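You operate a simulated robot arm through the tools that you are given. There is no shell and no other tool.

The job below is to be done with a simulated robot arm. You get a single attempt, and the scene is never put back.

## Task
Put the jar with the blue lid in the beige carton's middle cell, then close and tape it.
Fine: tape with the yellow slider and park it again; free the clamp.

Only the result counts: the job must be done as asked and must still hold three seconds after the hand-in. Knocking over, shifting, dropping, spilling or breaking anything else fails it. Lids that push on must go on centred and level and be pressed home; caps that screw on are set level and turned clockwise until they are tight.

## Robot
A 6-joint arm with a two-finger gripper, fixed in place. Base frame: the origin is at the foot of the arm, x ahead of it, y to its left, z up; the work surface is at about z = 0. Readings come in m, degrees, newtons and seconds.
With the tool pointing down near the work surface it reaches from about 0.24 to 0.62 m from the base axis. Its first joint turns from -66.0 to 66.0 degrees. Payload 1.37 kg.
The TCP is the grasp point between the finger pads, 0.022 m short of the fingertips. In the tool frame z runs along the fingers and y along their closing line. The gripper opens to 0.092 m; its body begins 0.065 m behind the TCP.
Orientation is that of the tool frame in the base frame, as a unit quaternion [x, y, z, w]. With the fingers straight down and closing along the base's y, the tool's x points along the base's -x, its y along +y and its z along -z.

## Interface
- The arm moves only by the tool move_arm. Its argument "moves" is one flat list of numbers, 6 for each row, row after row: the shift along the tool's x, y, z in m, then the turn, a rotation vector about the tool's x, y, z in degrees. In form: [tx, ty, tz, ax, ay, az, tx, ty, tz, ax, ay, az, ...]. A call has 1 to 20 rows; each row shifts and turns the commanded pose from where the row before left it, along the tool's axes as they then stand. "jaw" is the gripper command, from -1 (shut) to 1 (fully open), values between in proportion, set as the call begins (left out, the last holds). A row lasts 0.2 s, in which the tool goes at most 0.05 m and 8.6 degrees; a call with a longer step from one row to the next is refused whole, and so is a gripper value outside its range. Where a pose cannot be reached the arm comes as near as it can. A force on the tool above 80 N (or 10 N above the force at the start of the call, whichever is more), or a blocked arm, ends the call early, and 0.2 s more pass. Each finger travels about 0.0599 m/s and halts on what it meets, pressing with about 26 N; the grip force reading is that of the motor and also rises with nothing between the fingers. The clock runs only during rows and for 0.2 s after the last one: add rows that do not move to give the fingers time. The reply holds the time, the measured pose of the TCP, the force on the tool along the base axes, the opening and the grip force, in the units named above and with some noise, with the torque about the TCP (base axes, N m) and any sound that the robot's microphone picked up.
- Cameras (640 x 400 px; columns grow to the right, rows downward): "scene" is fixed at [0.0318, -0.4393, 0.5707]; the picture's right is [0.77, -0.64, 0.00], its down [-0.45, -0.54, -0.71] and it looks along [0.45, 0.55, -0.70] (base axes); focal length 214 px, centre (320, 200). "wrist" rides on the gripper at [0.071, 0.019, -0.102] in the tool frame; the picture's right is [-0.26, 0.97, 0.00], its down [-0.75, -0.20, -0.62] and it looks along [-0.60, -0.16, 0.78] (tool axes); focal length 280 px, centre (320, 200). There is no depth. A picture from a camera that has moved, and an enlarged one, comes with that camera's place and axes in the base frame and with its lens.
- get_image(camera): a new picture of that camera. The clock stands still meanwhile.
- close_up(camera, box): a new picture of the part [left, top, right, bottom] of that camera's present view, enlarged. The clock stands still meanwhile.
- close_job(): hands the job in; it is judged then, once.

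Nothing tells you positions but the pictures and the camera data. Unless the task says otherwise, let go and move clear before handing in.

The tools are called after "Emit:" as a command line: name --argument value ..., lists and objects as JSON in quotes. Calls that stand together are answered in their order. move_arm: Moves the arm, as the interface text tells. Its arguments: {"type":"object","properties":{"moves":{"type":"array","items":{"type":"number"}},"jaw":{"type":"number"}},"required":["moves"]} The other tools are called the same way: get_image (camera) takes a picture; close_up (camera, box) takes an enlarged picture of a part of a camera's view; close_job () hands the job in.

At the start:

```text
t: 0.0
eef_pos: [0.2488, -0.264, 0.4264]
orientation: [0.001, 1.0, -0.002, 0.0]
force: [-0.3, 0.4, 0.5]
moment: [0.02, -0.01, 0.0]
finger_gap: 0.092
gripper_force: 0.1
```

scene: 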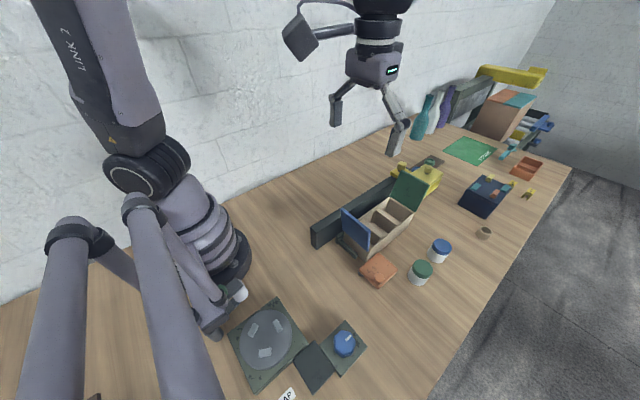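
wrist: 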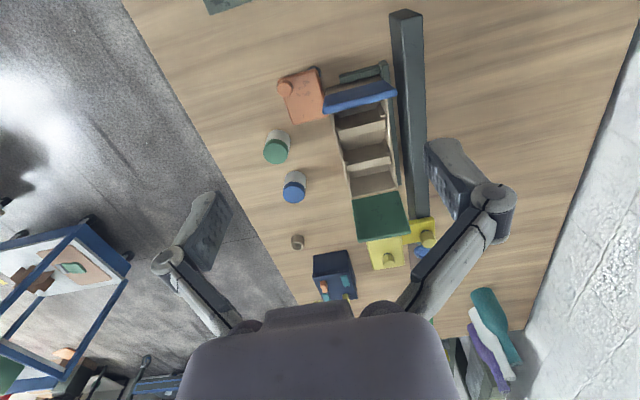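

I see a beige carton with cells and open flaps (blue and green) beside a dark rail with yellow parts, and two jars (blue lid and green lid) in front of it. I'll look closer before moving anything.

Emit:
close_up --camera "scene" --box '[300, 140, 460, 300]'

Emit:
close_up --camera "scene" --box '[400, 60, 580, 240]'

Emit:
close_up --camera "scene" --box '[200, 270, 400, 400]'

Emit:
close_up --camera "wrist" --box '[240, 0, 460, 310]'

```text
2.50 times, centred on (380, 220) of scene
camera zoom: at [0.0318, -0.4393, 0.5707], right [0.77, -0.64, 0.0], down [-0.45, -0.54, -0.71], along [0.45, 0.55, -0.7], focal length 536 px, centre (170, 150)
```

zoom: 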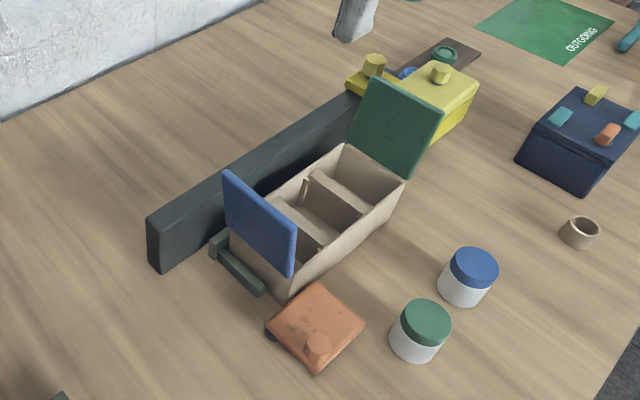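

```text
2.22 times, centred on (490, 150) of scene
camera zoom: at [0.0318, -0.4393, 0.5707], right [0.77, -0.64, 0.0], down [-0.45, -0.54, -0.71], along [0.45, 0.55, -0.7], focal length 477 px, centre (-58, 311)
```

zoom: 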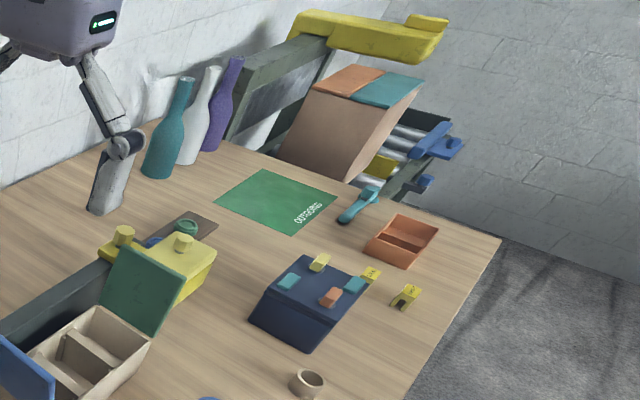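

```text
3.08 times, centred on (300, 335) of scene
camera zoom: at [0.0318, -0.4393, 0.5707], right [0.77, -0.64, 0.0], down [-0.45, -0.54, -0.71], along [0.45, 0.55, -0.7], focal length 660 px, centre (382, -215)
```

zoom: 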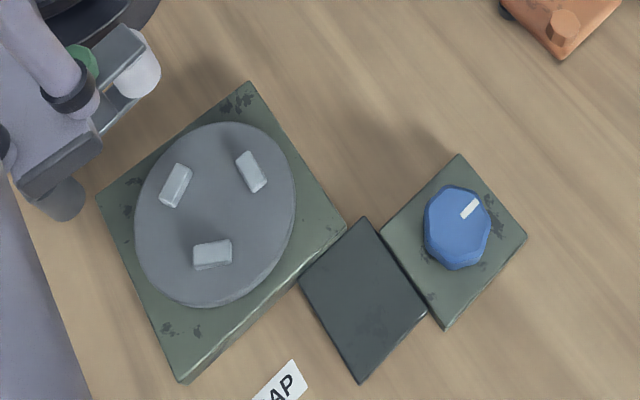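

```text
1.29 times, centred on (350, 155) of wrist
camera zoom: at [0.1766, -0.2432, 0.529], right [0.26, 0.96, 0.0], down [0.75, -0.2, 0.63], along [0.6, -0.17, -0.78], focal length 362 px, centre (281, 258)
```

zoom: 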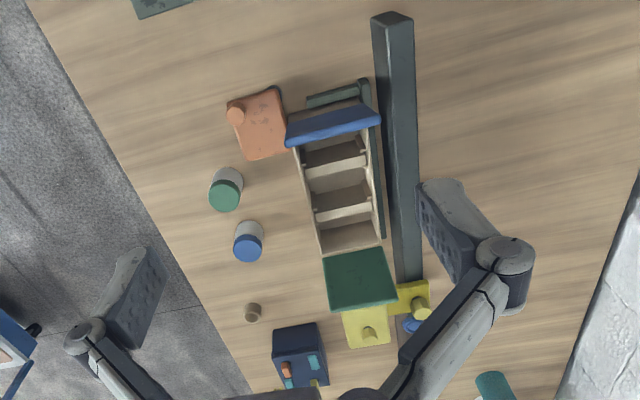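

The carton lies between x≈0.36 and 0.55, with its long side next to a dark rail at y≈-0.14, and a yellow carriage sits at the rail's far end. I'll zoom in more to make out the clamp and the taping mechanism.

Emit:
close_up --camera "scene" --box '[330, 190, 420, 290]'

Emit:
close_up --camera "scene" --box '[370, 145, 460, 215]'

Emit:
close_up --camera "wrist" --box '[260, 50, 420, 160]'

Emit:
close_up --camera "wrist" --box '[330, 170, 450, 280]'

Emit:
close_up --camera "scene" --box '[480, 60, 580, 170]'

```text
4.00 times, centred on (375, 240) of scene
camera zoom: at [0.0318, -0.4393, 0.5707], right [0.77, -0.64, 0.0], down [-0.45, -0.54, -0.71], along [0.45, 0.55, -0.7], focal length 858 px, centre (100, 40)
```

zoom: 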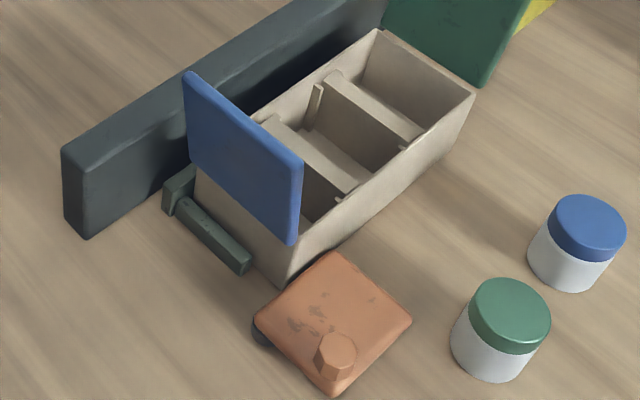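

```text
5.71 times, centred on (415, 180) of scene
camera zoom: at [0.0318, -0.4393, 0.5707], right [0.77, -0.64, 0.0], down [-0.45, -0.54, -0.71], along [0.45, 0.55, -0.7], focal length 1226 px, centre (-223, 314)
```

zoom: 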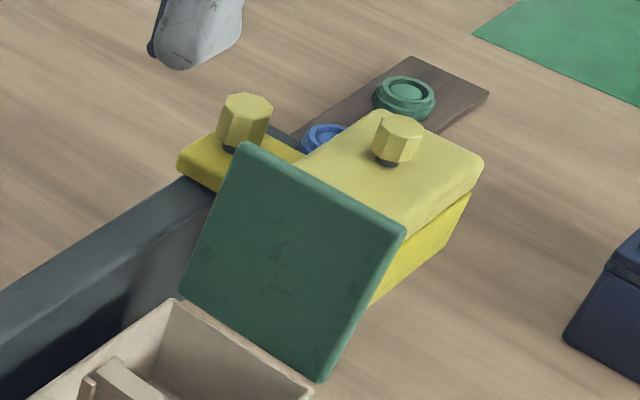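

```text
3.64 times, centred on (340, 105) of wrist
camera zoom: at [0.1766, -0.2432, 0.529], right [0.26, 0.96, 0.0], down [0.75, -0.2, 0.63], along [0.6, -0.17, -0.78], focal length 1020 px, centre (247, 546)
```

zoom: 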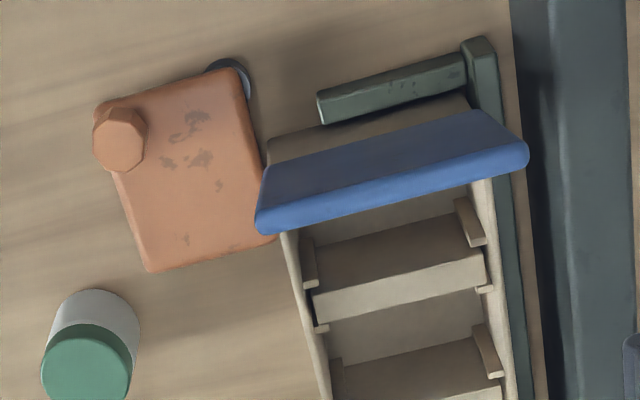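

```text
3.64 times, centred on (390, 225) of wrist
camera zoom: at [0.1766, -0.2432, 0.529], right [0.26, 0.96, 0.0], down [0.75, -0.2, 0.63], along [0.6, -0.17, -0.78], focal length 1020 px, centre (66, 109)
```

zoom: 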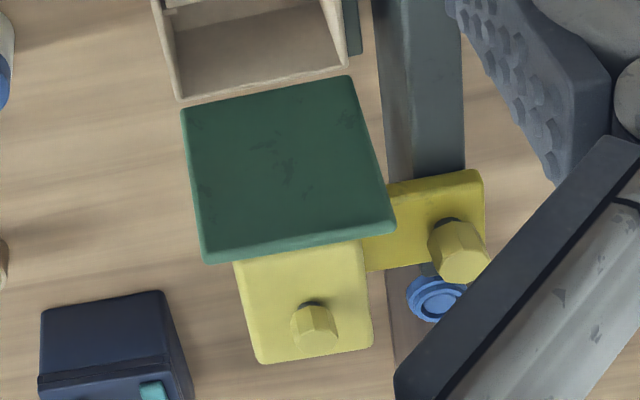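

```text
3.64 times, centred on (530, 115) of scene
camera zoom: at [0.0318, -0.4393, 0.5707], right [0.77, -0.64, 0.0], down [-0.45, -0.54, -0.71], along [0.45, 0.55, -0.7], focal length 780 px, centre (-444, 509)
```

zoom: 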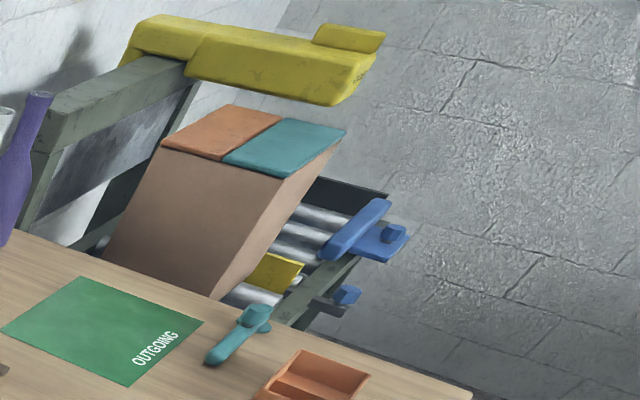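

The orange plate sits on a pivot post by the carton's near corner and looks like a swing clamp. The yellow carriage on the rail carries the tape head. I'll move the wrist camera to look from the front side.

Emit:
move_arm --moves '[-0.03, -0.031, 0, 0, 0, 0, -0.03, -0.031, 0, 0, 0, 0, -0.03, -0.031, 0, 0, 0, 0, -0.03, -0.031, 0, 0, 0, 0, -0.03, -0.031, 0, 0, 0, 0, 0, 0, 0, 0, 0, -8.18, 0, 0, 0, 0, 0, -8.18, 0, 0, 0, 0, 0, -8.18, 0, 0, 0, 0, 0, -8.18, 0, 0, 0, 0, 0, -8.18, 0, 0, 0, 0, 0, -8.18, 0, 0, 0, 0, 0, -8.18, 0, 0, 0, 0, 0, -8.18, 0, 0, 0, 0, 0, -8.18, 0, 0, 0, 0, 0, -8.18, 0, 0, 0, 0, 0, -8.18]'

Emit:
get_image --camera "wrist"

Emit:
get_image --camera "scene"

```text
t: 3.4
eef_pos: [0.3983, -0.4184, 0.4256]
orientation: [0.707, -0.707, 0.001, 0.001]
force: [0.4, 0.3, 0.2]
moment: [0.0, 0.02, -0.05]
finger_gap: 0.0919
gripper_force: 0.1
```

```text
taken
camera wrist: at [0.3789, -0.4886, 0.5297], right [-0.97, 0.26, 0.0], down [0.2, 0.76, 0.62], along [0.16, 0.6, -0.78], focal length 280 px, centre (320, 200)
```

wrist: 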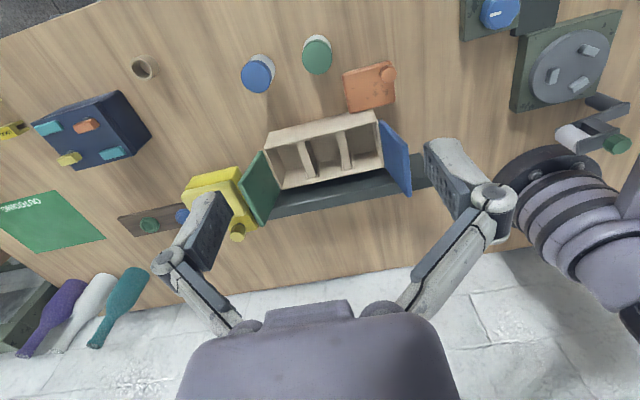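

```text
taken
```

scene: 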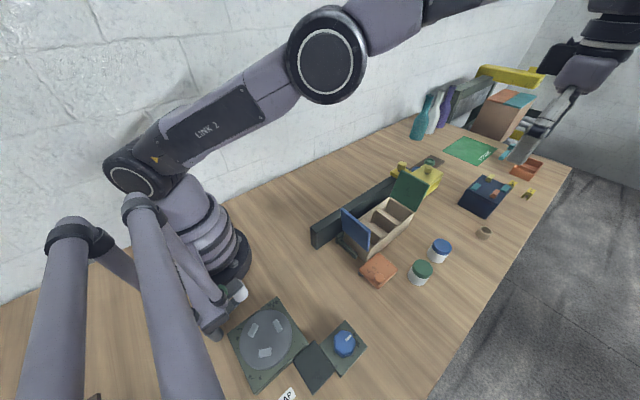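

Emit:
close_up --camera "wrist" --box '[170, 40, 430, 250]'

Emit:
close_up --camera "wrist" --box '[230, 20, 410, 130]'

Emit:
close_up --camera "wrist" --box '[170, 130, 290, 250]'

Emit:
close_up --camera "wrist" --box '[0, 40, 240, 250]'

Emit:
close_up --camera "wrist" --box '[420, 0, 640, 180]'

```text
1.90 times, centred on (300, 145) of wrist
camera zoom: at [0.3789, -0.4886, 0.5297], right [-0.97, 0.26, 0.0], down [0.2, 0.76, 0.62], along [0.16, 0.6, -0.78], focal length 534 px, centre (358, 305)
```

zoom: 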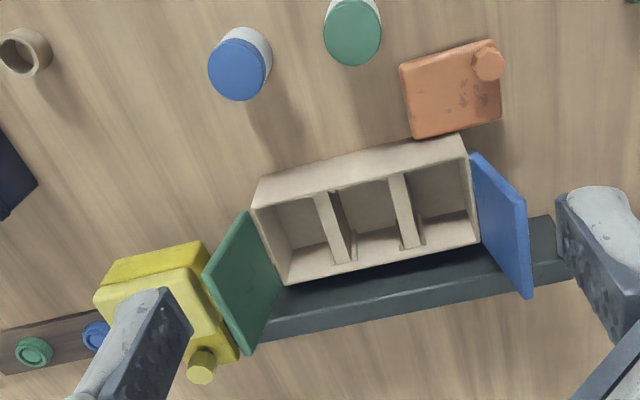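

```text
3.56 times, centred on (320, 75) of wrist
camera zoom: at [0.3789, -0.4886, 0.5297], right [-0.97, 0.26, 0.0], down [0.2, 0.76, 0.62], along [0.16, 0.6, -0.78], focal length 997 px, centre (320, 644)
```

zoom: 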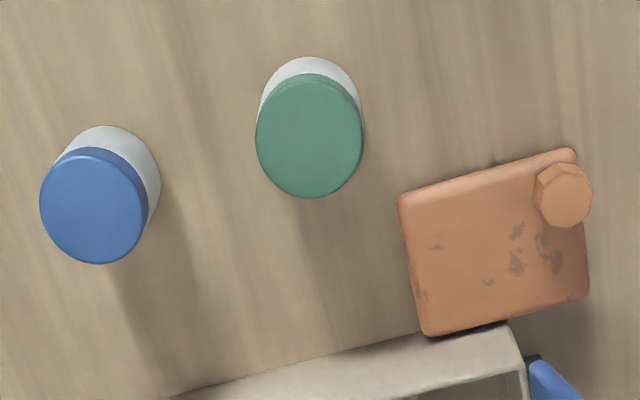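

```text
3.33 times, centred on (230, 190) of wrist
camera zoom: at [0.3789, -0.4886, 0.5297], right [-0.97, 0.26, 0.0], down [0.2, 0.76, 0.62], along [0.16, 0.6, -0.78], focal length 935 px, centre (620, 233)
```

zoom: 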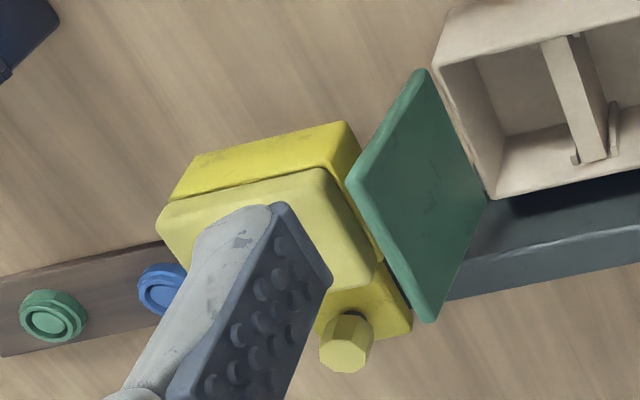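

```text
1.90 times, centred on (120, 145) of wrist
camera zoom: at [0.3789, -0.4886, 0.5297], right [-0.97, 0.26, 0.0], down [0.2, 0.76, 0.62], along [0.16, 0.6, -0.78], focal length 534 px, centre (701, 305)
```

zoom: 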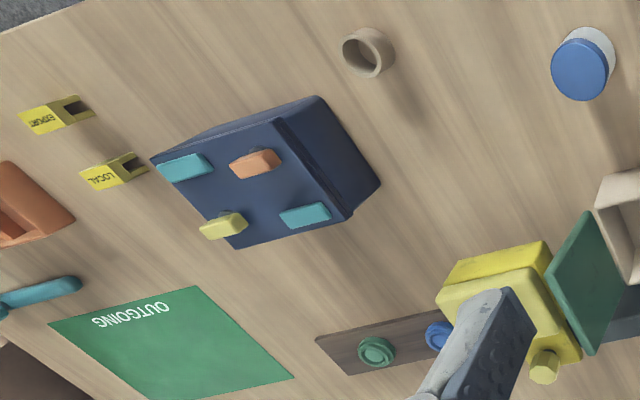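

```text
2.22 times, centred on (530, 90) of wrist
camera zoom: at [0.3789, -0.4886, 0.5297], right [-0.97, 0.26, 0.0], down [0.2, 0.76, 0.62], along [0.16, 0.6, -0.78], focal length 623 px, centre (-147, 444)
```

zoom: 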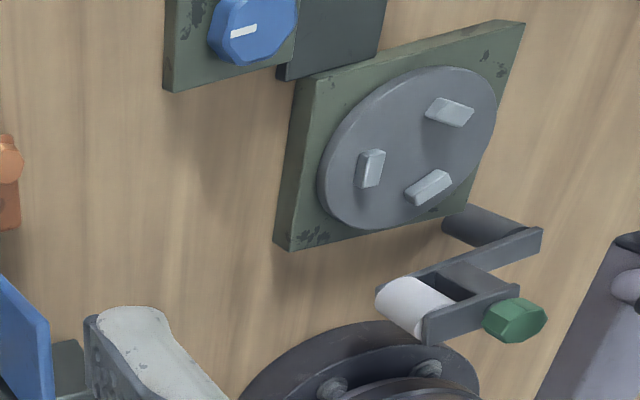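

The orange plate's top is at about z=0.02, with a pivot near (0.295, -0.29) and a knob near (0.302, -0.344). I'll go lower for a closer look at the orange plate, the carton and the jars.

Emit:
move_arm --moves '[0, 0.01, 0.034, 0, 0, 0, 0, 0.01, 0.034, 0, 0, 0, 0, 0.01, 0.034, 0, 0, 0, 0, 0.01, 0.034, 0, 0, 0, 0, 0.01, 0.034, 0, 0, 0]'

Emit:
get_image --camera "wrist"

Emit:
close_up --camera "wrist" --box '[260, 0, 440, 180]'

```text
t: 4.6
eef_pos: [0.3483, -0.4191, 0.2593]
orientation: [-0.706, 0.708, -0.001, -0.001]
force: [0.2, 0.4, 0.0]
moment: [0.0, 0.01, -0.01]
finger_gap: 0.0918
gripper_force: 0.1
```

```text
taken
camera wrist: at [0.3282, -0.4904, 0.3625], right [-0.96, 0.26, 0.0], down [0.21, 0.76, 0.62], along [0.17, 0.6, -0.78], focal length 280 px, centre (320, 200)
```

wrist: 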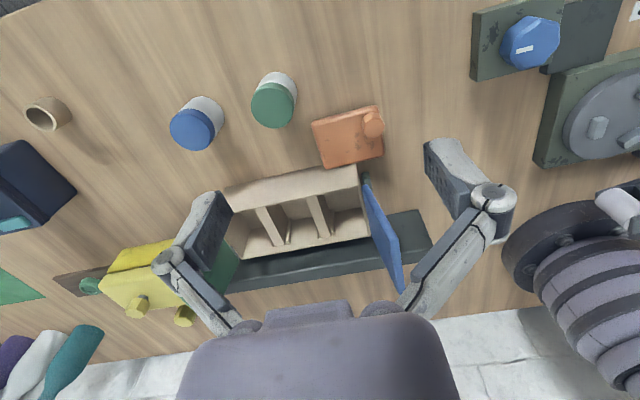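

```text
2.22 times, centred on (350, 90) of wrist
camera zoom: at [0.3282, -0.4904, 0.3625], right [-0.96, 0.26, 0.0], down [0.21, 0.76, 0.62], along [0.17, 0.6, -0.78], focal length 623 px, centre (253, 444)
```

zoom: 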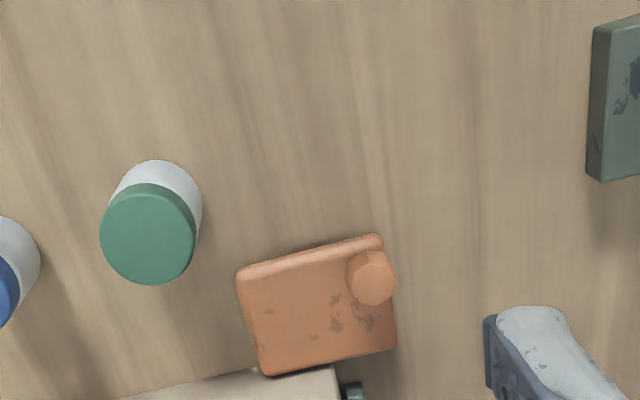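

I'll tilt the tool so the wrist camera gets a grazing side view of the orange piece, the carton and the yellow slider.

Emit:
move_arm --moves '[0, 0, 0, 0, -7, 0, 0, 0, 0, 0, -7, 0, 0, 0, 0, 0, -7, 0, 0, 0, 0, 0, -7, 0, 0, 0, 0, 0, -7, 0]'

Emit:
get_image --camera "wrist"

```text
t: 5.8
eef_pos: [0.3487, -0.4192, 0.2577]
orientation: [-0.674, 0.675, 0.212, 0.213]
force: [0.3, 0.7, -0.2]
moment: [0.0, -0.02, 0.01]
finger_gap: 0.0921
gripper_force: 0.1
```

```text
taken
camera wrist: at [0.3285, -0.5348, 0.3016], right [-0.96, 0.22, 0.15], down [0.21, 0.26, 0.94], along [0.16, 0.94, -0.29], focal length 280 px, centre (320, 200)
```

wrist: 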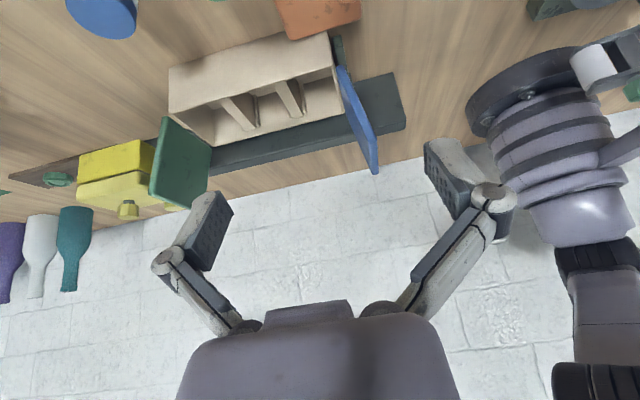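

Emit:
move_arm --moves '[0.0191, 0, 0.0273, 0, 0, 0, 0.0191, 0, 0.0273, 0, 0, 0, 0.0191, 0, 0.0273, 0, 0, 0]'

Emit:
get_image --camera "wrist"

Emit:
close_up --camera "wrist" --box '[0, 0, 420, 220]'

Emit:
close_up --camera "wrist" --box '[260, 0, 400, 100]'

```text
t: 6.6
eef_pos: [0.3472, -0.4182, 0.1552]
orientation: [-0.674, 0.675, 0.211, 0.211]
force: [-0.8, -0.1, 0.0]
moment: [0.01, 0.0, -0.02]
finger_gap: 0.0919
gripper_force: 0.1
```

```text
taken
camera wrist: at [0.3275, -0.5342, 0.1989], right [-0.96, 0.22, 0.15], down [0.2, 0.26, 0.94], along [0.16, 0.94, -0.3], focal length 280 px, centre (320, 200)
```

wrist: 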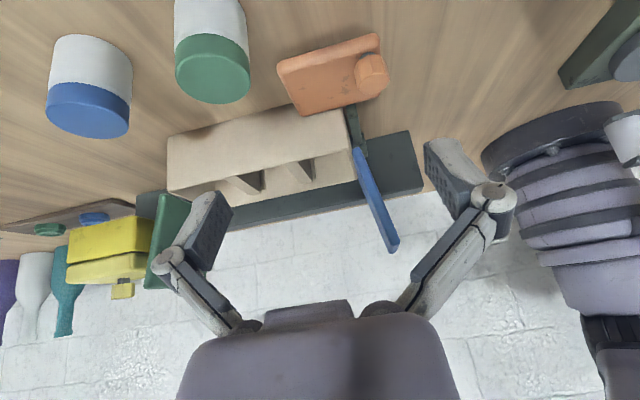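

```text
1.52 times, centred on (210, 110) of wrist
camera zoom: at [0.3275, -0.5342, 0.1989], right [-0.96, 0.22, 0.15], down [0.2, 0.26, 0.94], along [0.16, 0.94, -0.3], focal length 427 px, centre (488, 337)
```

zoom: 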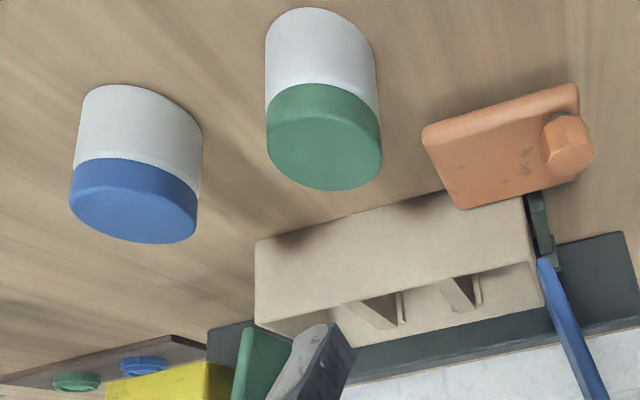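

```text
4.00 times, centred on (330, 50) of wrist
camera zoom: at [0.3275, -0.5342, 0.1989], right [-0.96, 0.22, 0.15], down [0.2, 0.26, 0.94], along [0.16, 0.94, -0.3], focal length 1122 px, centre (280, 800)
```

zoom: 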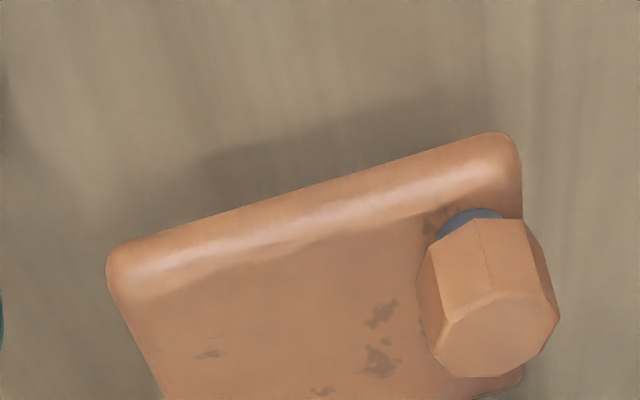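

The orange plate stands against the carton's front wall at low height, so it is the clamp and must be freed at the end. I'll go back up and look at the yellow slider from another side.

Emit:
move_arm --moves '[-0.0191, 0, -0.0273, 0, 0, 0, -0.0191, 0, -0.0273, 0, 0, 0, -0.0191, 0, -0.0273, 0, 0, 0, 0, 0, 0, 0, 7, 0, 0, 0, 0, 0, 7, 0, 0, 0, 0, 0, 7, 0, 0, 0, 0, 0, 7, 0, 0, 0, 0, 0, 7, 0, 0, 0, 0, 0, 0, 8.18, 0, 0, 0, 0, 0, 8.18, 0, 0, 0, 0, 0, 8.18, 0, 0, 0, 0, 0, 8.18, 0, 0, 0, 0, 0, 8.18, 0, 0, 0, 0, 0, 8.18, 0, 0, 0, 0, 0, 8.18, 0, 0, 0, 0, 0, 8.18, 0, 0, 0, 0, 0, 8.18, 0, 0, 0, 0, 0, 8.18, 0, 0, 0, 0, 0, 8.18]'

Emit:
get_image --camera "wrist"

```text
t: 10.6
eef_pos: [0.3475, -0.42, 0.2571]
orientation: [0.002, 1.0, -0.002, 0.0]
force: [-1.0, -0.4, 0.5]
moment: [-0.04, 0.03, -0.01]
finger_gap: 0.0918
gripper_force: 0.1
```

```text
taken
camera wrist: at [0.2763, -0.3991, 0.359], right [0.27, 0.96, 0.0], down [0.75, -0.21, 0.63], along [0.6, -0.17, -0.78], focal length 280 px, centre (320, 200)
```

wrist: 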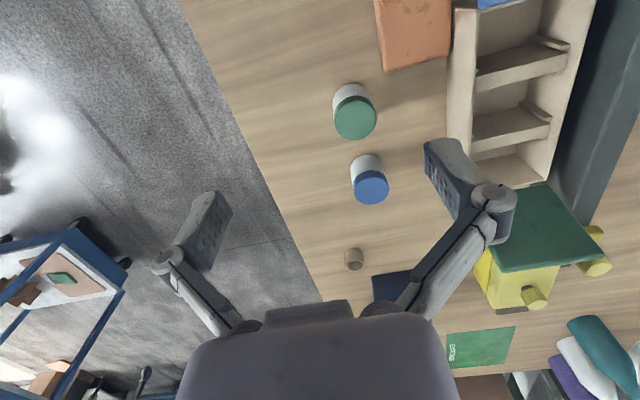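

Emit:
move_arm --moves '[-0.016, 0.038, -0.016, 0, 0, 0, -0.016, 0.038, -0.016, 0, 0, 0, -0.016, 0.038, -0.016, 0, 0, 0, -0.016, 0.038, -0.016, 0, 0, 0, -0.016, 0.038, -0.016, 0, 0, 0, 0, 0, 0, 0, -7, 0, 0, 0, 0, 0, -7, 0]'

Emit:
get_image --camera "wrist"

Emit:
close_up --camera "wrist" --box '[240, 0, 440, 220]'

```text
t: 12.2
eef_pos: [0.428, -0.2285, 0.3357]
orientation: [0.001, 0.992, -0.002, 0.123]
force: [0.3, 0.1, 0.1]
moment: [0.01, 0.03, -0.01]
finger_gap: 0.0919
gripper_force: 0.1
```

```text
taken
camera wrist: at [0.3336, -0.2088, 0.4181], right [0.26, 0.96, 0.06], down [0.58, -0.2, 0.79], along [0.77, -0.17, -0.61], focal length 280 px, centre (320, 200)
```

wrist: 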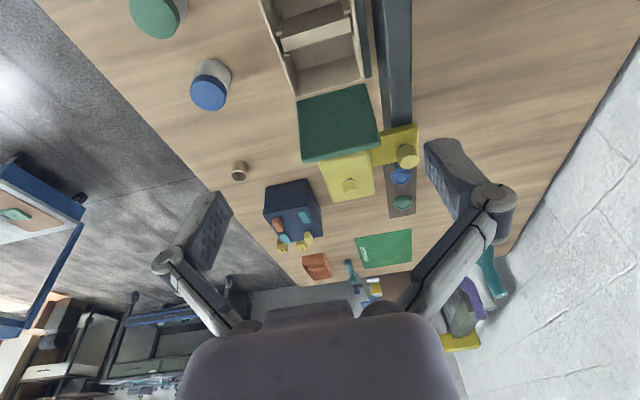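

```text
1.82 times, centred on (340, 110) of wrist
camera zoom: at [0.3336, -0.2088, 0.4181], right [0.26, 0.96, 0.06], down [0.58, -0.2, 0.79], along [0.77, -0.17, -0.61], focal length 510 px, centre (284, 364)
```

zoom: 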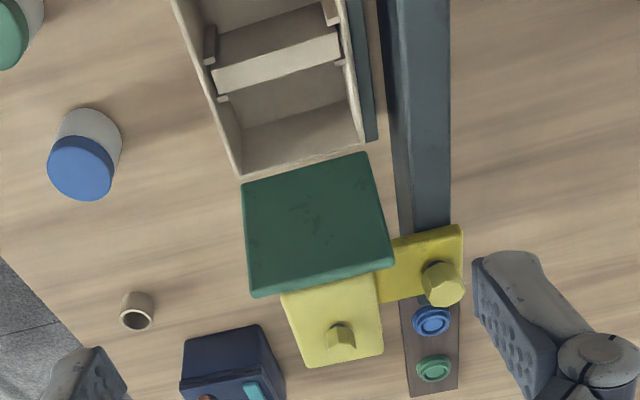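

Emit:
close_up --camera "wrist" --box '[310, 100, 430, 220]'

Emit:
close_up --camera "wrist" --box '[220, 150, 340, 290]'

Emit:
close_up --camera "wrist" --box '[0, 150, 300, 400]'

Emit:
close_up --camera "wrist" --box '[330, 220, 500, 360]'

```text
3.33 times, centred on (370, 160) of wrist
camera zoom: at [0.3336, -0.2088, 0.4181], right [0.26, 0.96, 0.06], down [0.58, -0.2, 0.79], along [0.77, -0.17, -0.61], focal length 935 px, centre (153, 333)
```

zoom: 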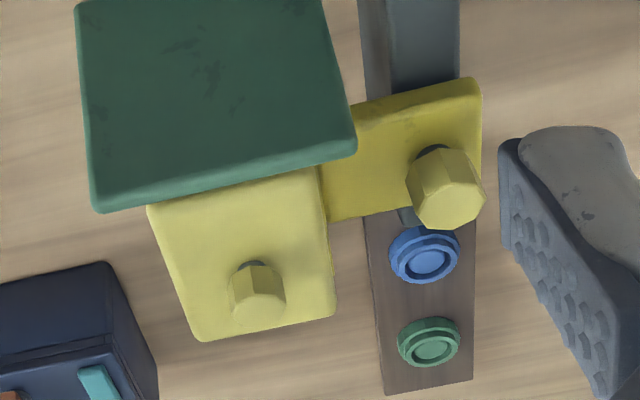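

```text
2.86 times, centred on (280, 220) of wrist
camera zoom: at [0.3336, -0.2088, 0.4181], right [0.26, 0.96, 0.06], down [0.58, -0.2, 0.79], along [0.77, -0.17, -0.61], focal length 801 px, centre (434, 143)
```

zoom: 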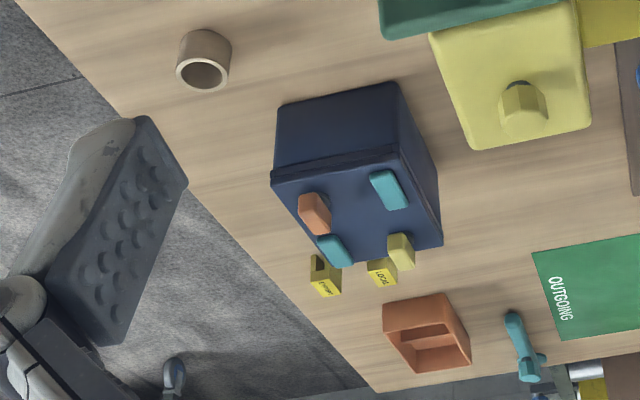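

```text
1.60 times, centred on (150, 275) of wrist
camera zoom: at [0.3336, -0.2088, 0.4181], right [0.26, 0.96, 0.06], down [0.58, -0.2, 0.79], along [0.77, -0.17, -0.61], focal length 449 px, centre (592, 80)
```

zoom: 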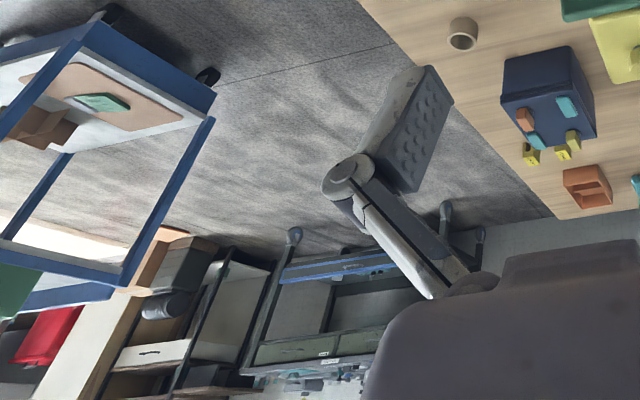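

```text
2.86 times, centred on (415, 290) of wrist
camera zoom: at [0.3336, -0.2088, 0.4181], right [0.26, 0.96, 0.06], down [0.58, -0.2, 0.79], along [0.77, -0.17, -0.61], focal length 801 px, centre (49, -57)
```

zoom: 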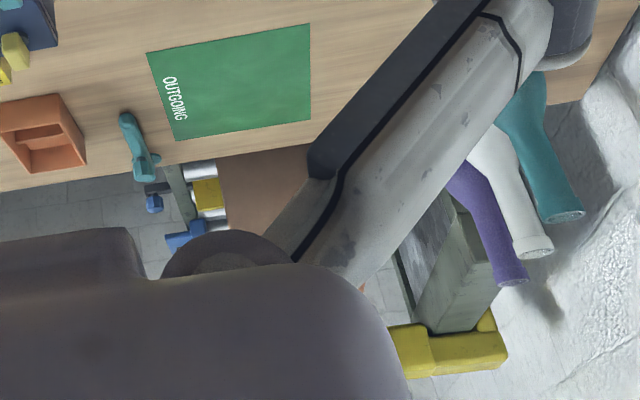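

The yellow carriage's rail knob is at about (0.649, -0.141, 0.13), and its head is centred at y≈-0.23 over the carton's centre line. Next I want a near-overhead view of the carton to measure the cells.

Emit:
move_arm --moves '[0, 0, 0, 0, 6.8, 0, 0, 0, 0, 0, 6.8, 0, 0, 0, 0, 0, 6.8, 0, 0, 0, 0, 0, 6.8, 0, 0, 0, 0, 0, 6.8, 0, 0.0169, 0, 0.0296, 0, 0, 0, 0.0169, 0, 0.0296, 0, 0, 0, 0.0169, 0, 0.0296, 0, 0, 0]'

Emit:
get_image --camera "wrist"

Emit:
close_up --camera "wrist" --box '[240, 60, 440, 260]'

```text
t: 14.0
eef_pos: [0.3507, -0.2276, 0.2714]
orientation: [0.001, 0.985, -0.002, -0.173]
force: [-0.1, -0.4, 0.0]
moment: [0.0, -0.01, 0.01]
finger_gap: 0.0919
gripper_force: 0.0
```

```text
taken
camera wrist: at [0.318, -0.2088, 0.3916], right [0.25, 0.96, -0.09], down [0.92, -0.2, 0.33], along [0.3, -0.17, -0.94], focal length 280 px, centre (320, 200)
```

wrist: 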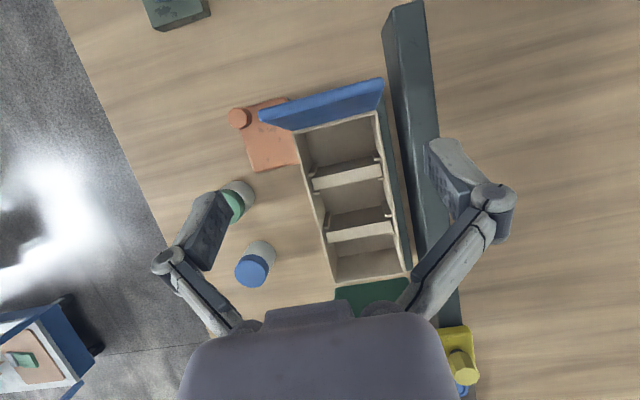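

```text
2.00 times, centred on (340, 160) of wrist
camera zoom: at [0.318, -0.2088, 0.3916], right [0.25, 0.96, -0.09], down [0.92, -0.2, 0.33], along [0.3, -0.17, -0.94], focal length 561 px, centre (280, 280)
```

zoom: 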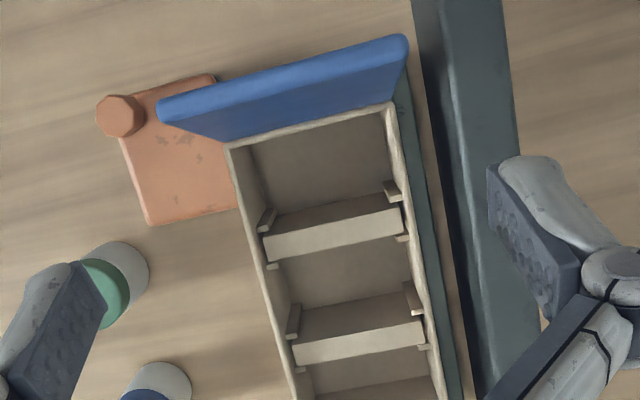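

Emit:
close_up --camera "wrist" --box '[190, 160, 310, 300]'

Emit:
close_up --camera "wrist" --box '[290, 100, 420, 290]'

Emit:
close_up --camera "scene" --box '[400, 225, 460, 295]'

```text
2.86 times, centred on (250, 230) of wrist
camera zoom: at [0.318, -0.2088, 0.3916], right [0.25, 0.96, -0.09], down [0.92, -0.2, 0.33], along [0.3, -0.17, -0.94], focal length 801 px, centre (520, 114)
```

zoom: 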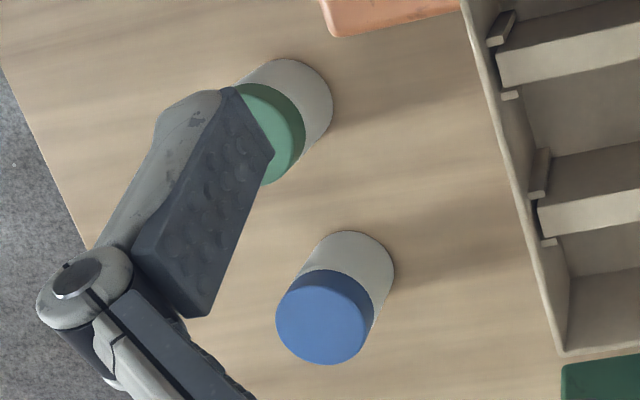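

```text
2.11 times, centred on (355, 195) of wrist
camera zoom: at [0.318, -0.2088, 0.3916], right [0.25, 0.96, -0.09], down [0.92, -0.2, 0.33], along [0.3, -0.17, -0.94], focal length 590 px, centre (246, 210)
```

zoom: 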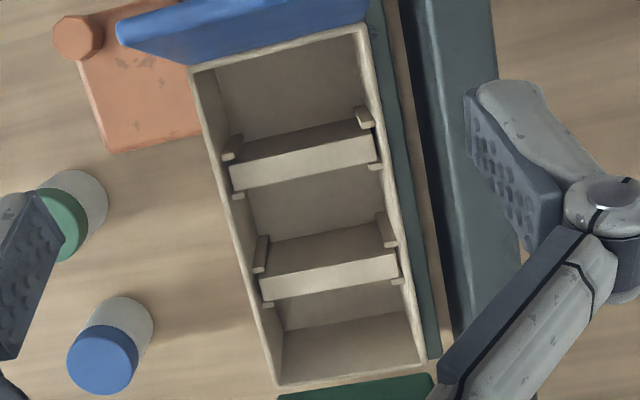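

```text
5.71 times, centred on (430, 260) of scene
camera zoom: at [0.0319, -0.4393, 0.5707], right [0.77, -0.64, 0.0], down [-0.45, -0.54, -0.71], along [0.45, 0.55, -0.7], focal length 1226 px, centre (-309, -143)
```

zoom: 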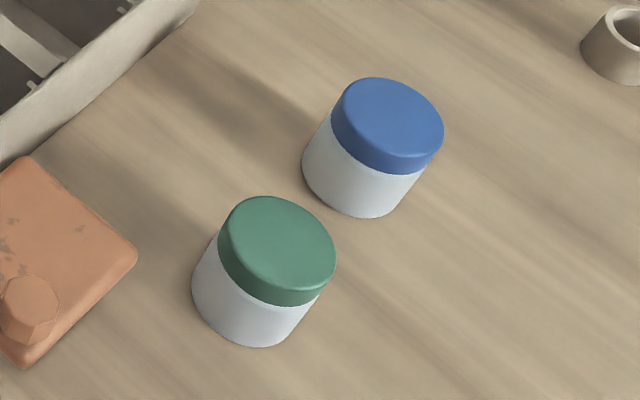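

The jar looks about 46 mm across and 50 mm tall, centred near (0.512, -0.397). The middle cell is about 58 × 88 mm, centred near (0.441, -0.230). I'll check the finger thickness since the fingers must fit inside the cell.

Emit:
close_up --camera "wrist" --box '[400, 120, 540, 300]'

Emit:
close_up --camera "scene" --box '[270, 60, 470, 260]'

Emit:
get_image --camera "scene"

```text
2.22 times, centred on (470, 210) of wrist
camera zoom: at [0.318, -0.2088, 0.3916], right [0.25, 0.96, -0.09], down [0.92, -0.2, 0.33], along [0.3, -0.17, -0.94], focal length 623 px, centre (-13, 178)
```

zoom: 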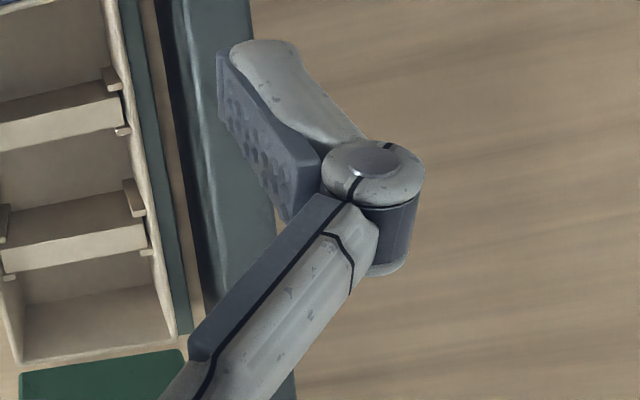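

```text
2.00 times, centred on (370, 160) of scene
camera zoom: at [0.0319, -0.4393, 0.5707], right [0.77, -0.64, 0.0], down [-0.45, -0.54, -0.71], along [0.45, 0.55, -0.7], focal length 429 px, centre (220, 280)
```

zoom: 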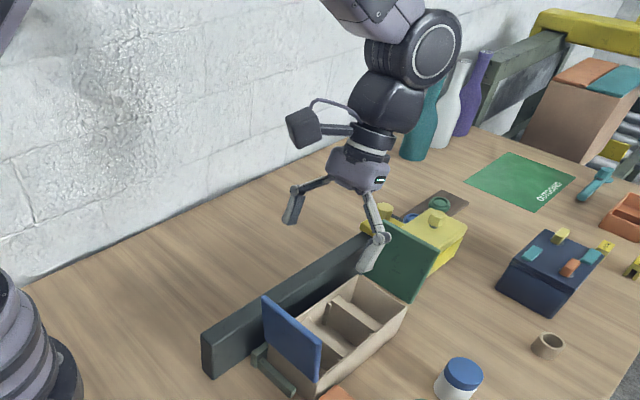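

```text
taken
```

scene: 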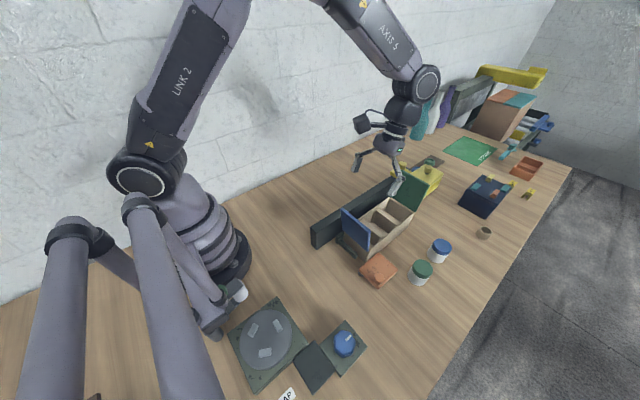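

The jar is about 0.65 m from the base axis, beyond vertical-tool reach, so I'll grasp it with the tool tilted outward about 15° and the pads closing tangentially. I'm moving above the blue-lid jar now for a check.

Emit:
move_arm --moves '[0, 0, 0, 0, -6.67, 0, 0, 0, 0, 0, -6.67, 0, 0, 0, 0, 0, -6.66, 0, 0, 0, 0, 0, 0, 7.56, 0, 0, 0, 0, 0, 7.56, 0, 0, 0, 0, 0, 7.56, 0, 0, 0, 0, 0, 7.56, 0, 0, 0, 0, 0, 7.56, -0.036, -0.0058, 0.006, 0, 0, 0, -0.036, -0.0058, 0.006, 0, 0, 0, -0.036, -0.0058, 0.006, 0, 0, 0, -0.036, -0.0058, 0.006, 0, 0, 0, -0.036, -0.0058, 0.006, 0, 0, 0, -0.036, -0.0058, 0.006, 0, 0, 0, 0, 0, 0, 0, -7.5, 0, 0, 0, 0, 0, -7.5, 0]'

Emit:
get_image --camera "wrist"

```text
t: 17.4
eef_pos: [0.4981, -0.3888, 0.2343]
orientation: [0.322, 0.938, -0.044, 0.124]
force: [-0.6, -0.4, 1.2]
moment: [0.01, 0.0, -0.01]
finger_gap: 0.0921
gripper_force: 0.0
```

```text
taken
camera wrist: at [0.435, -0.3144, 0.3157], right [0.79, 0.61, 0.07], down [0.32, -0.51, 0.8], along [0.52, -0.61, -0.6], focal length 280 px, centre (320, 200)
```

wrist: 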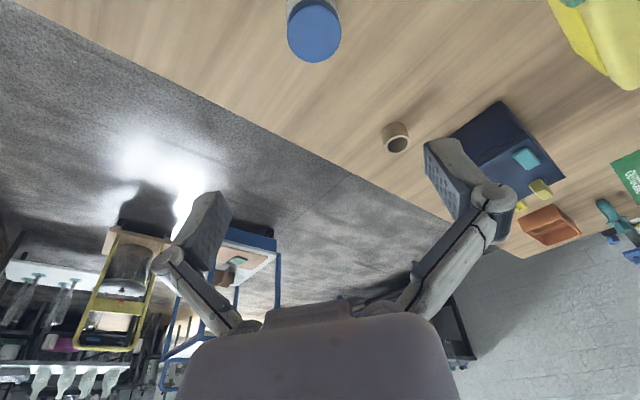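

Emit:
close_up --camera "wrist" --box '[260, 0, 370, 70]'

```text
5.71 times, centred on (315, 35) of wrist
camera zoom: at [0.435, -0.3144, 0.3157], right [0.79, 0.61, 0.07], down [0.32, -0.51, 0.8], along [0.52, -0.61, -0.6], focal length 1602 px, centre (349, 1143)
```

zoom: 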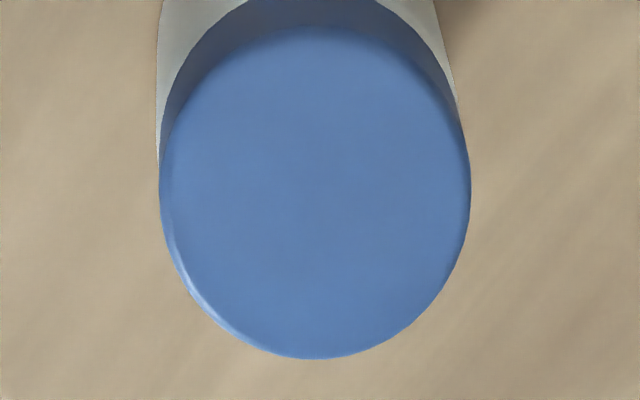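

Emit:
move_arm --moves '[0.0052, 0.0012, 0.0328, 0, 0, 0, 0.0052, 0.0012, 0.0328, 0, 0, 0, 0.0052, 0.0012, 0.0328, 0, 0, 0, 0.0052, 0.0012, 0.0328, 0, 0, 0, 0, 0, 0, 0, 0, 0]'

Emit:
get_image --camera "wrist"

Emit:
close_up --camera "scene" --box '[380, 170, 520, 300]'

```text
t: 18.6
eef_pos: [0.5135, -0.394, 0.1026]
orientation: [0.32, 0.938, -0.043, 0.124]
force: [0.0, -0.4, 0.6]
moment: [0.01, 0.06, 0.0]
finger_gap: 0.0921
gripper_force: 0.1
```

```text
taken
camera wrist: at [0.45, -0.3202, 0.1841], right [0.79, 0.61, 0.07], down [0.32, -0.51, 0.8], along [0.52, -0.61, -0.6], focal length 280 px, centre (320, 200)
```

wrist: 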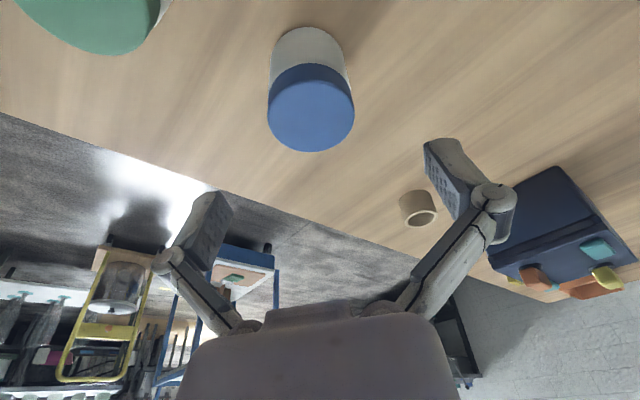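

```text
3.08 times, centred on (450, 235) of scene
camera zoom: at [0.0318, -0.4393, 0.5707], right [0.77, -0.64, 0.0], down [-0.45, -0.54, -0.71], along [0.45, 0.55, -0.7], focal length 660 px, centre (-80, 92)
```

zoom: 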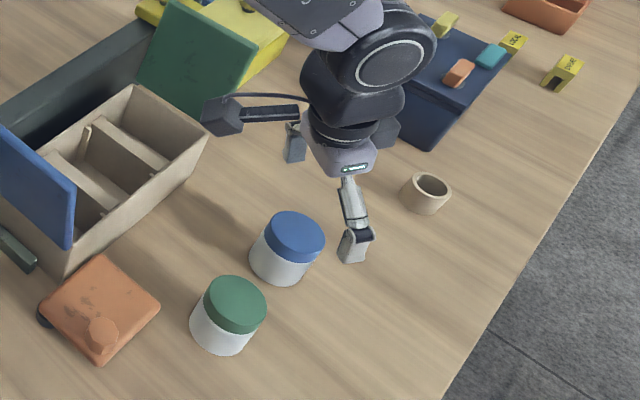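

Emit:
move_arm --moves '[0.0085, -0.0005, 0.0292, 0, 0, 0, 0.0085, -0.0005, 0.0292, 0, 0, 0, 0, 0, 0, 0, 0, 0]'

Emit:
get_image --camera "wrist"

```text
t: 19.4
eef_pos: [0.513, -0.3954, 0.0418]
orientation: [0.321, 0.938, -0.043, 0.123]
force: [0.3, -0.2, -0.6]
moment: [-0.01, -0.02, 0.02]
finger_gap: 0.0918
gripper_force: 0.1
```

```text
taken
camera wrist: at [0.4488, -0.3216, 0.1234], right [0.79, 0.61, 0.07], down [0.32, -0.51, 0.8], along [0.52, -0.61, -0.6], focal length 280 px, centre (320, 200)
```

wrist: 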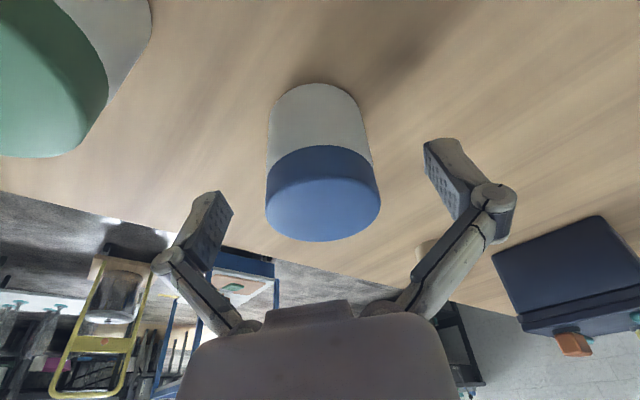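

Emit:
move_arm --moves '[0, 0, 0, 0, 0, 0, 0, 0, 0, 0, 0, 0, 0, 0, 0, 0, 0, 0, 0, 0, 0, 0, 0, 0]' --jaw -1

Emit:
get_image --camera "wrist"

```text
t: 20.4
eef_pos: [0.5128, -0.3958, 0.0435]
orientation: [0.321, 0.938, -0.044, 0.123]
force: [-0.9, 1.8, 3.0]
moment: [0.06, 0.08, -0.04]
finger_gap: 0.046
gripper_force: 26.5
```

```text
taken
camera wrist: at [0.449, -0.3216, 0.124], right [0.79, 0.61, 0.07], down [0.32, -0.51, 0.8], along [0.52, -0.61, -0.6], focal length 280 px, centre (320, 200)
```

wrist: 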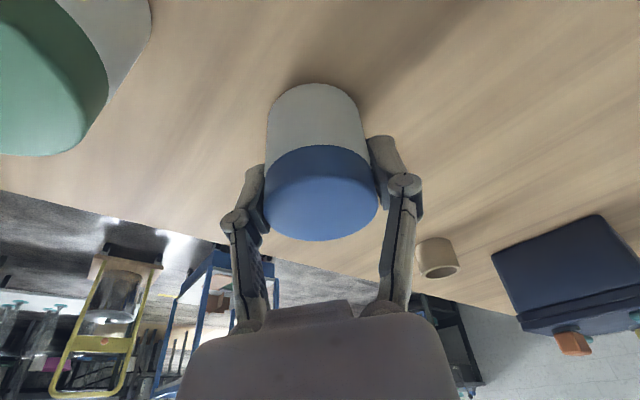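

Emit:
move_arm --moves '[-0.0026, 0, -0.0097, 0, 0, 0, -0.0078, 0, -0.029, 0, 0, 0, -0.0104, 0, -0.0387, 0, 0, 0, -0.0104, 0, -0.0387, 0, 0, 0]'

Emit:
get_image --camera "wrist"

Emit:
close_up --camera "scene" --box '[300, 120, 520, 300]'

```text
t: 21.4
eef_pos: [0.5093, -0.3933, 0.1623]
orientation: [0.321, 0.938, -0.042, 0.124]
force: [0.0, -0.5, 0.2]
moment: [0.02, -0.02, -0.01]
finger_gap: 0.0
gripper_force: 26.1
```

```text
taken
camera wrist: at [0.4443, -0.3187, 0.2435], right [0.79, 0.61, 0.07], down [0.32, -0.51, 0.8], along [0.52, -0.61, -0.6], focal length 280 px, centre (320, 200)
```

wrist: 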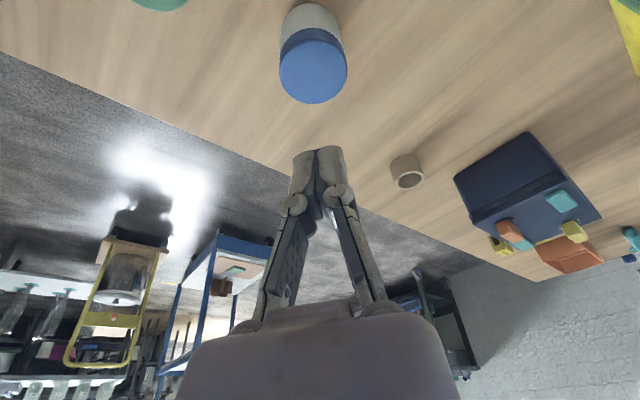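

```text
2.22 times, centred on (410, 210) of scene
camera zoom: at [0.0318, -0.4393, 0.5707], right [0.77, -0.64, 0.0], down [-0.45, -0.54, -0.71], along [0.45, 0.55, -0.7], focal length 477 px, centre (120, 178)
```

zoom: 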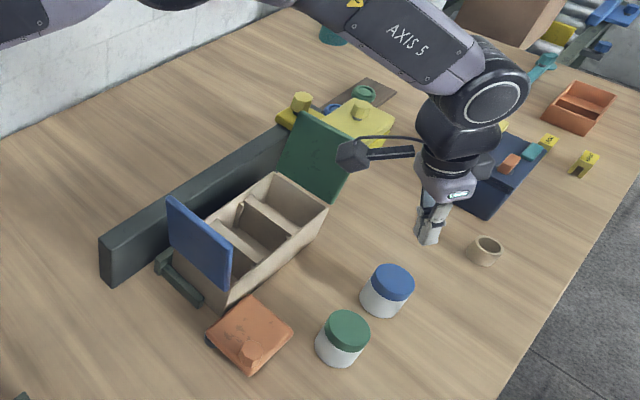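

The jar slipped out of the grip and is still standing upright. I'll measure where it stands now.

Emit:
close_up --camera "wrist" --box '[250, 0, 380, 120]'

Emit:
close_up --camera "scene" --box '[400, 225, 460, 295]'

```text
3.33 times, centred on (315, 60) of wrist
camera zoom: at [0.4443, -0.3187, 0.2435], right [0.79, 0.61, 0.07], down [0.32, -0.51, 0.8], along [0.52, -0.61, -0.6], focal length 935 px, centre (337, 667)
```

zoom: 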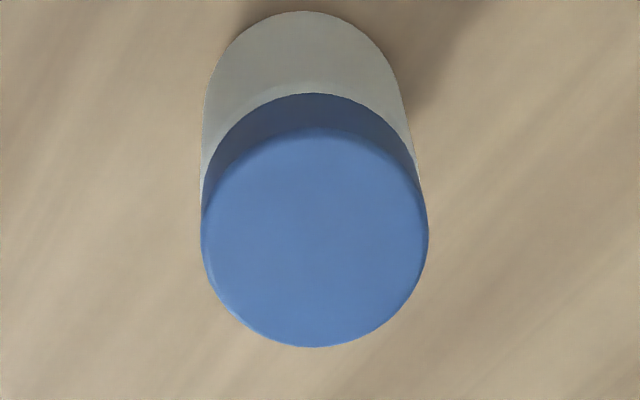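

```text
5.71 times, centred on (430, 260) of scene
camera zoom: at [0.0318, -0.4393, 0.5707], right [0.77, -0.64, 0.0], down [-0.45, -0.54, -0.71], along [0.45, 0.55, -0.7], focal length 1226 px, centre (-309, -143)
```

zoom: 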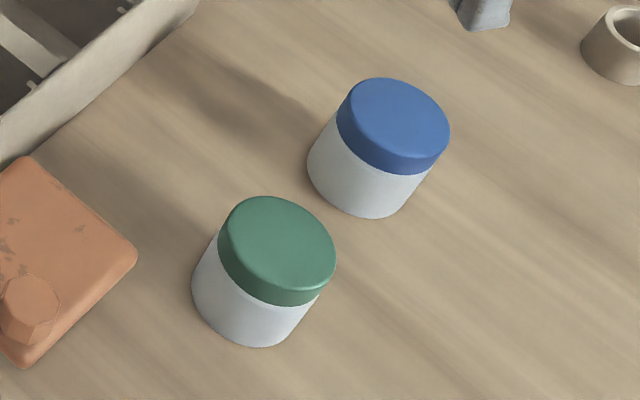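

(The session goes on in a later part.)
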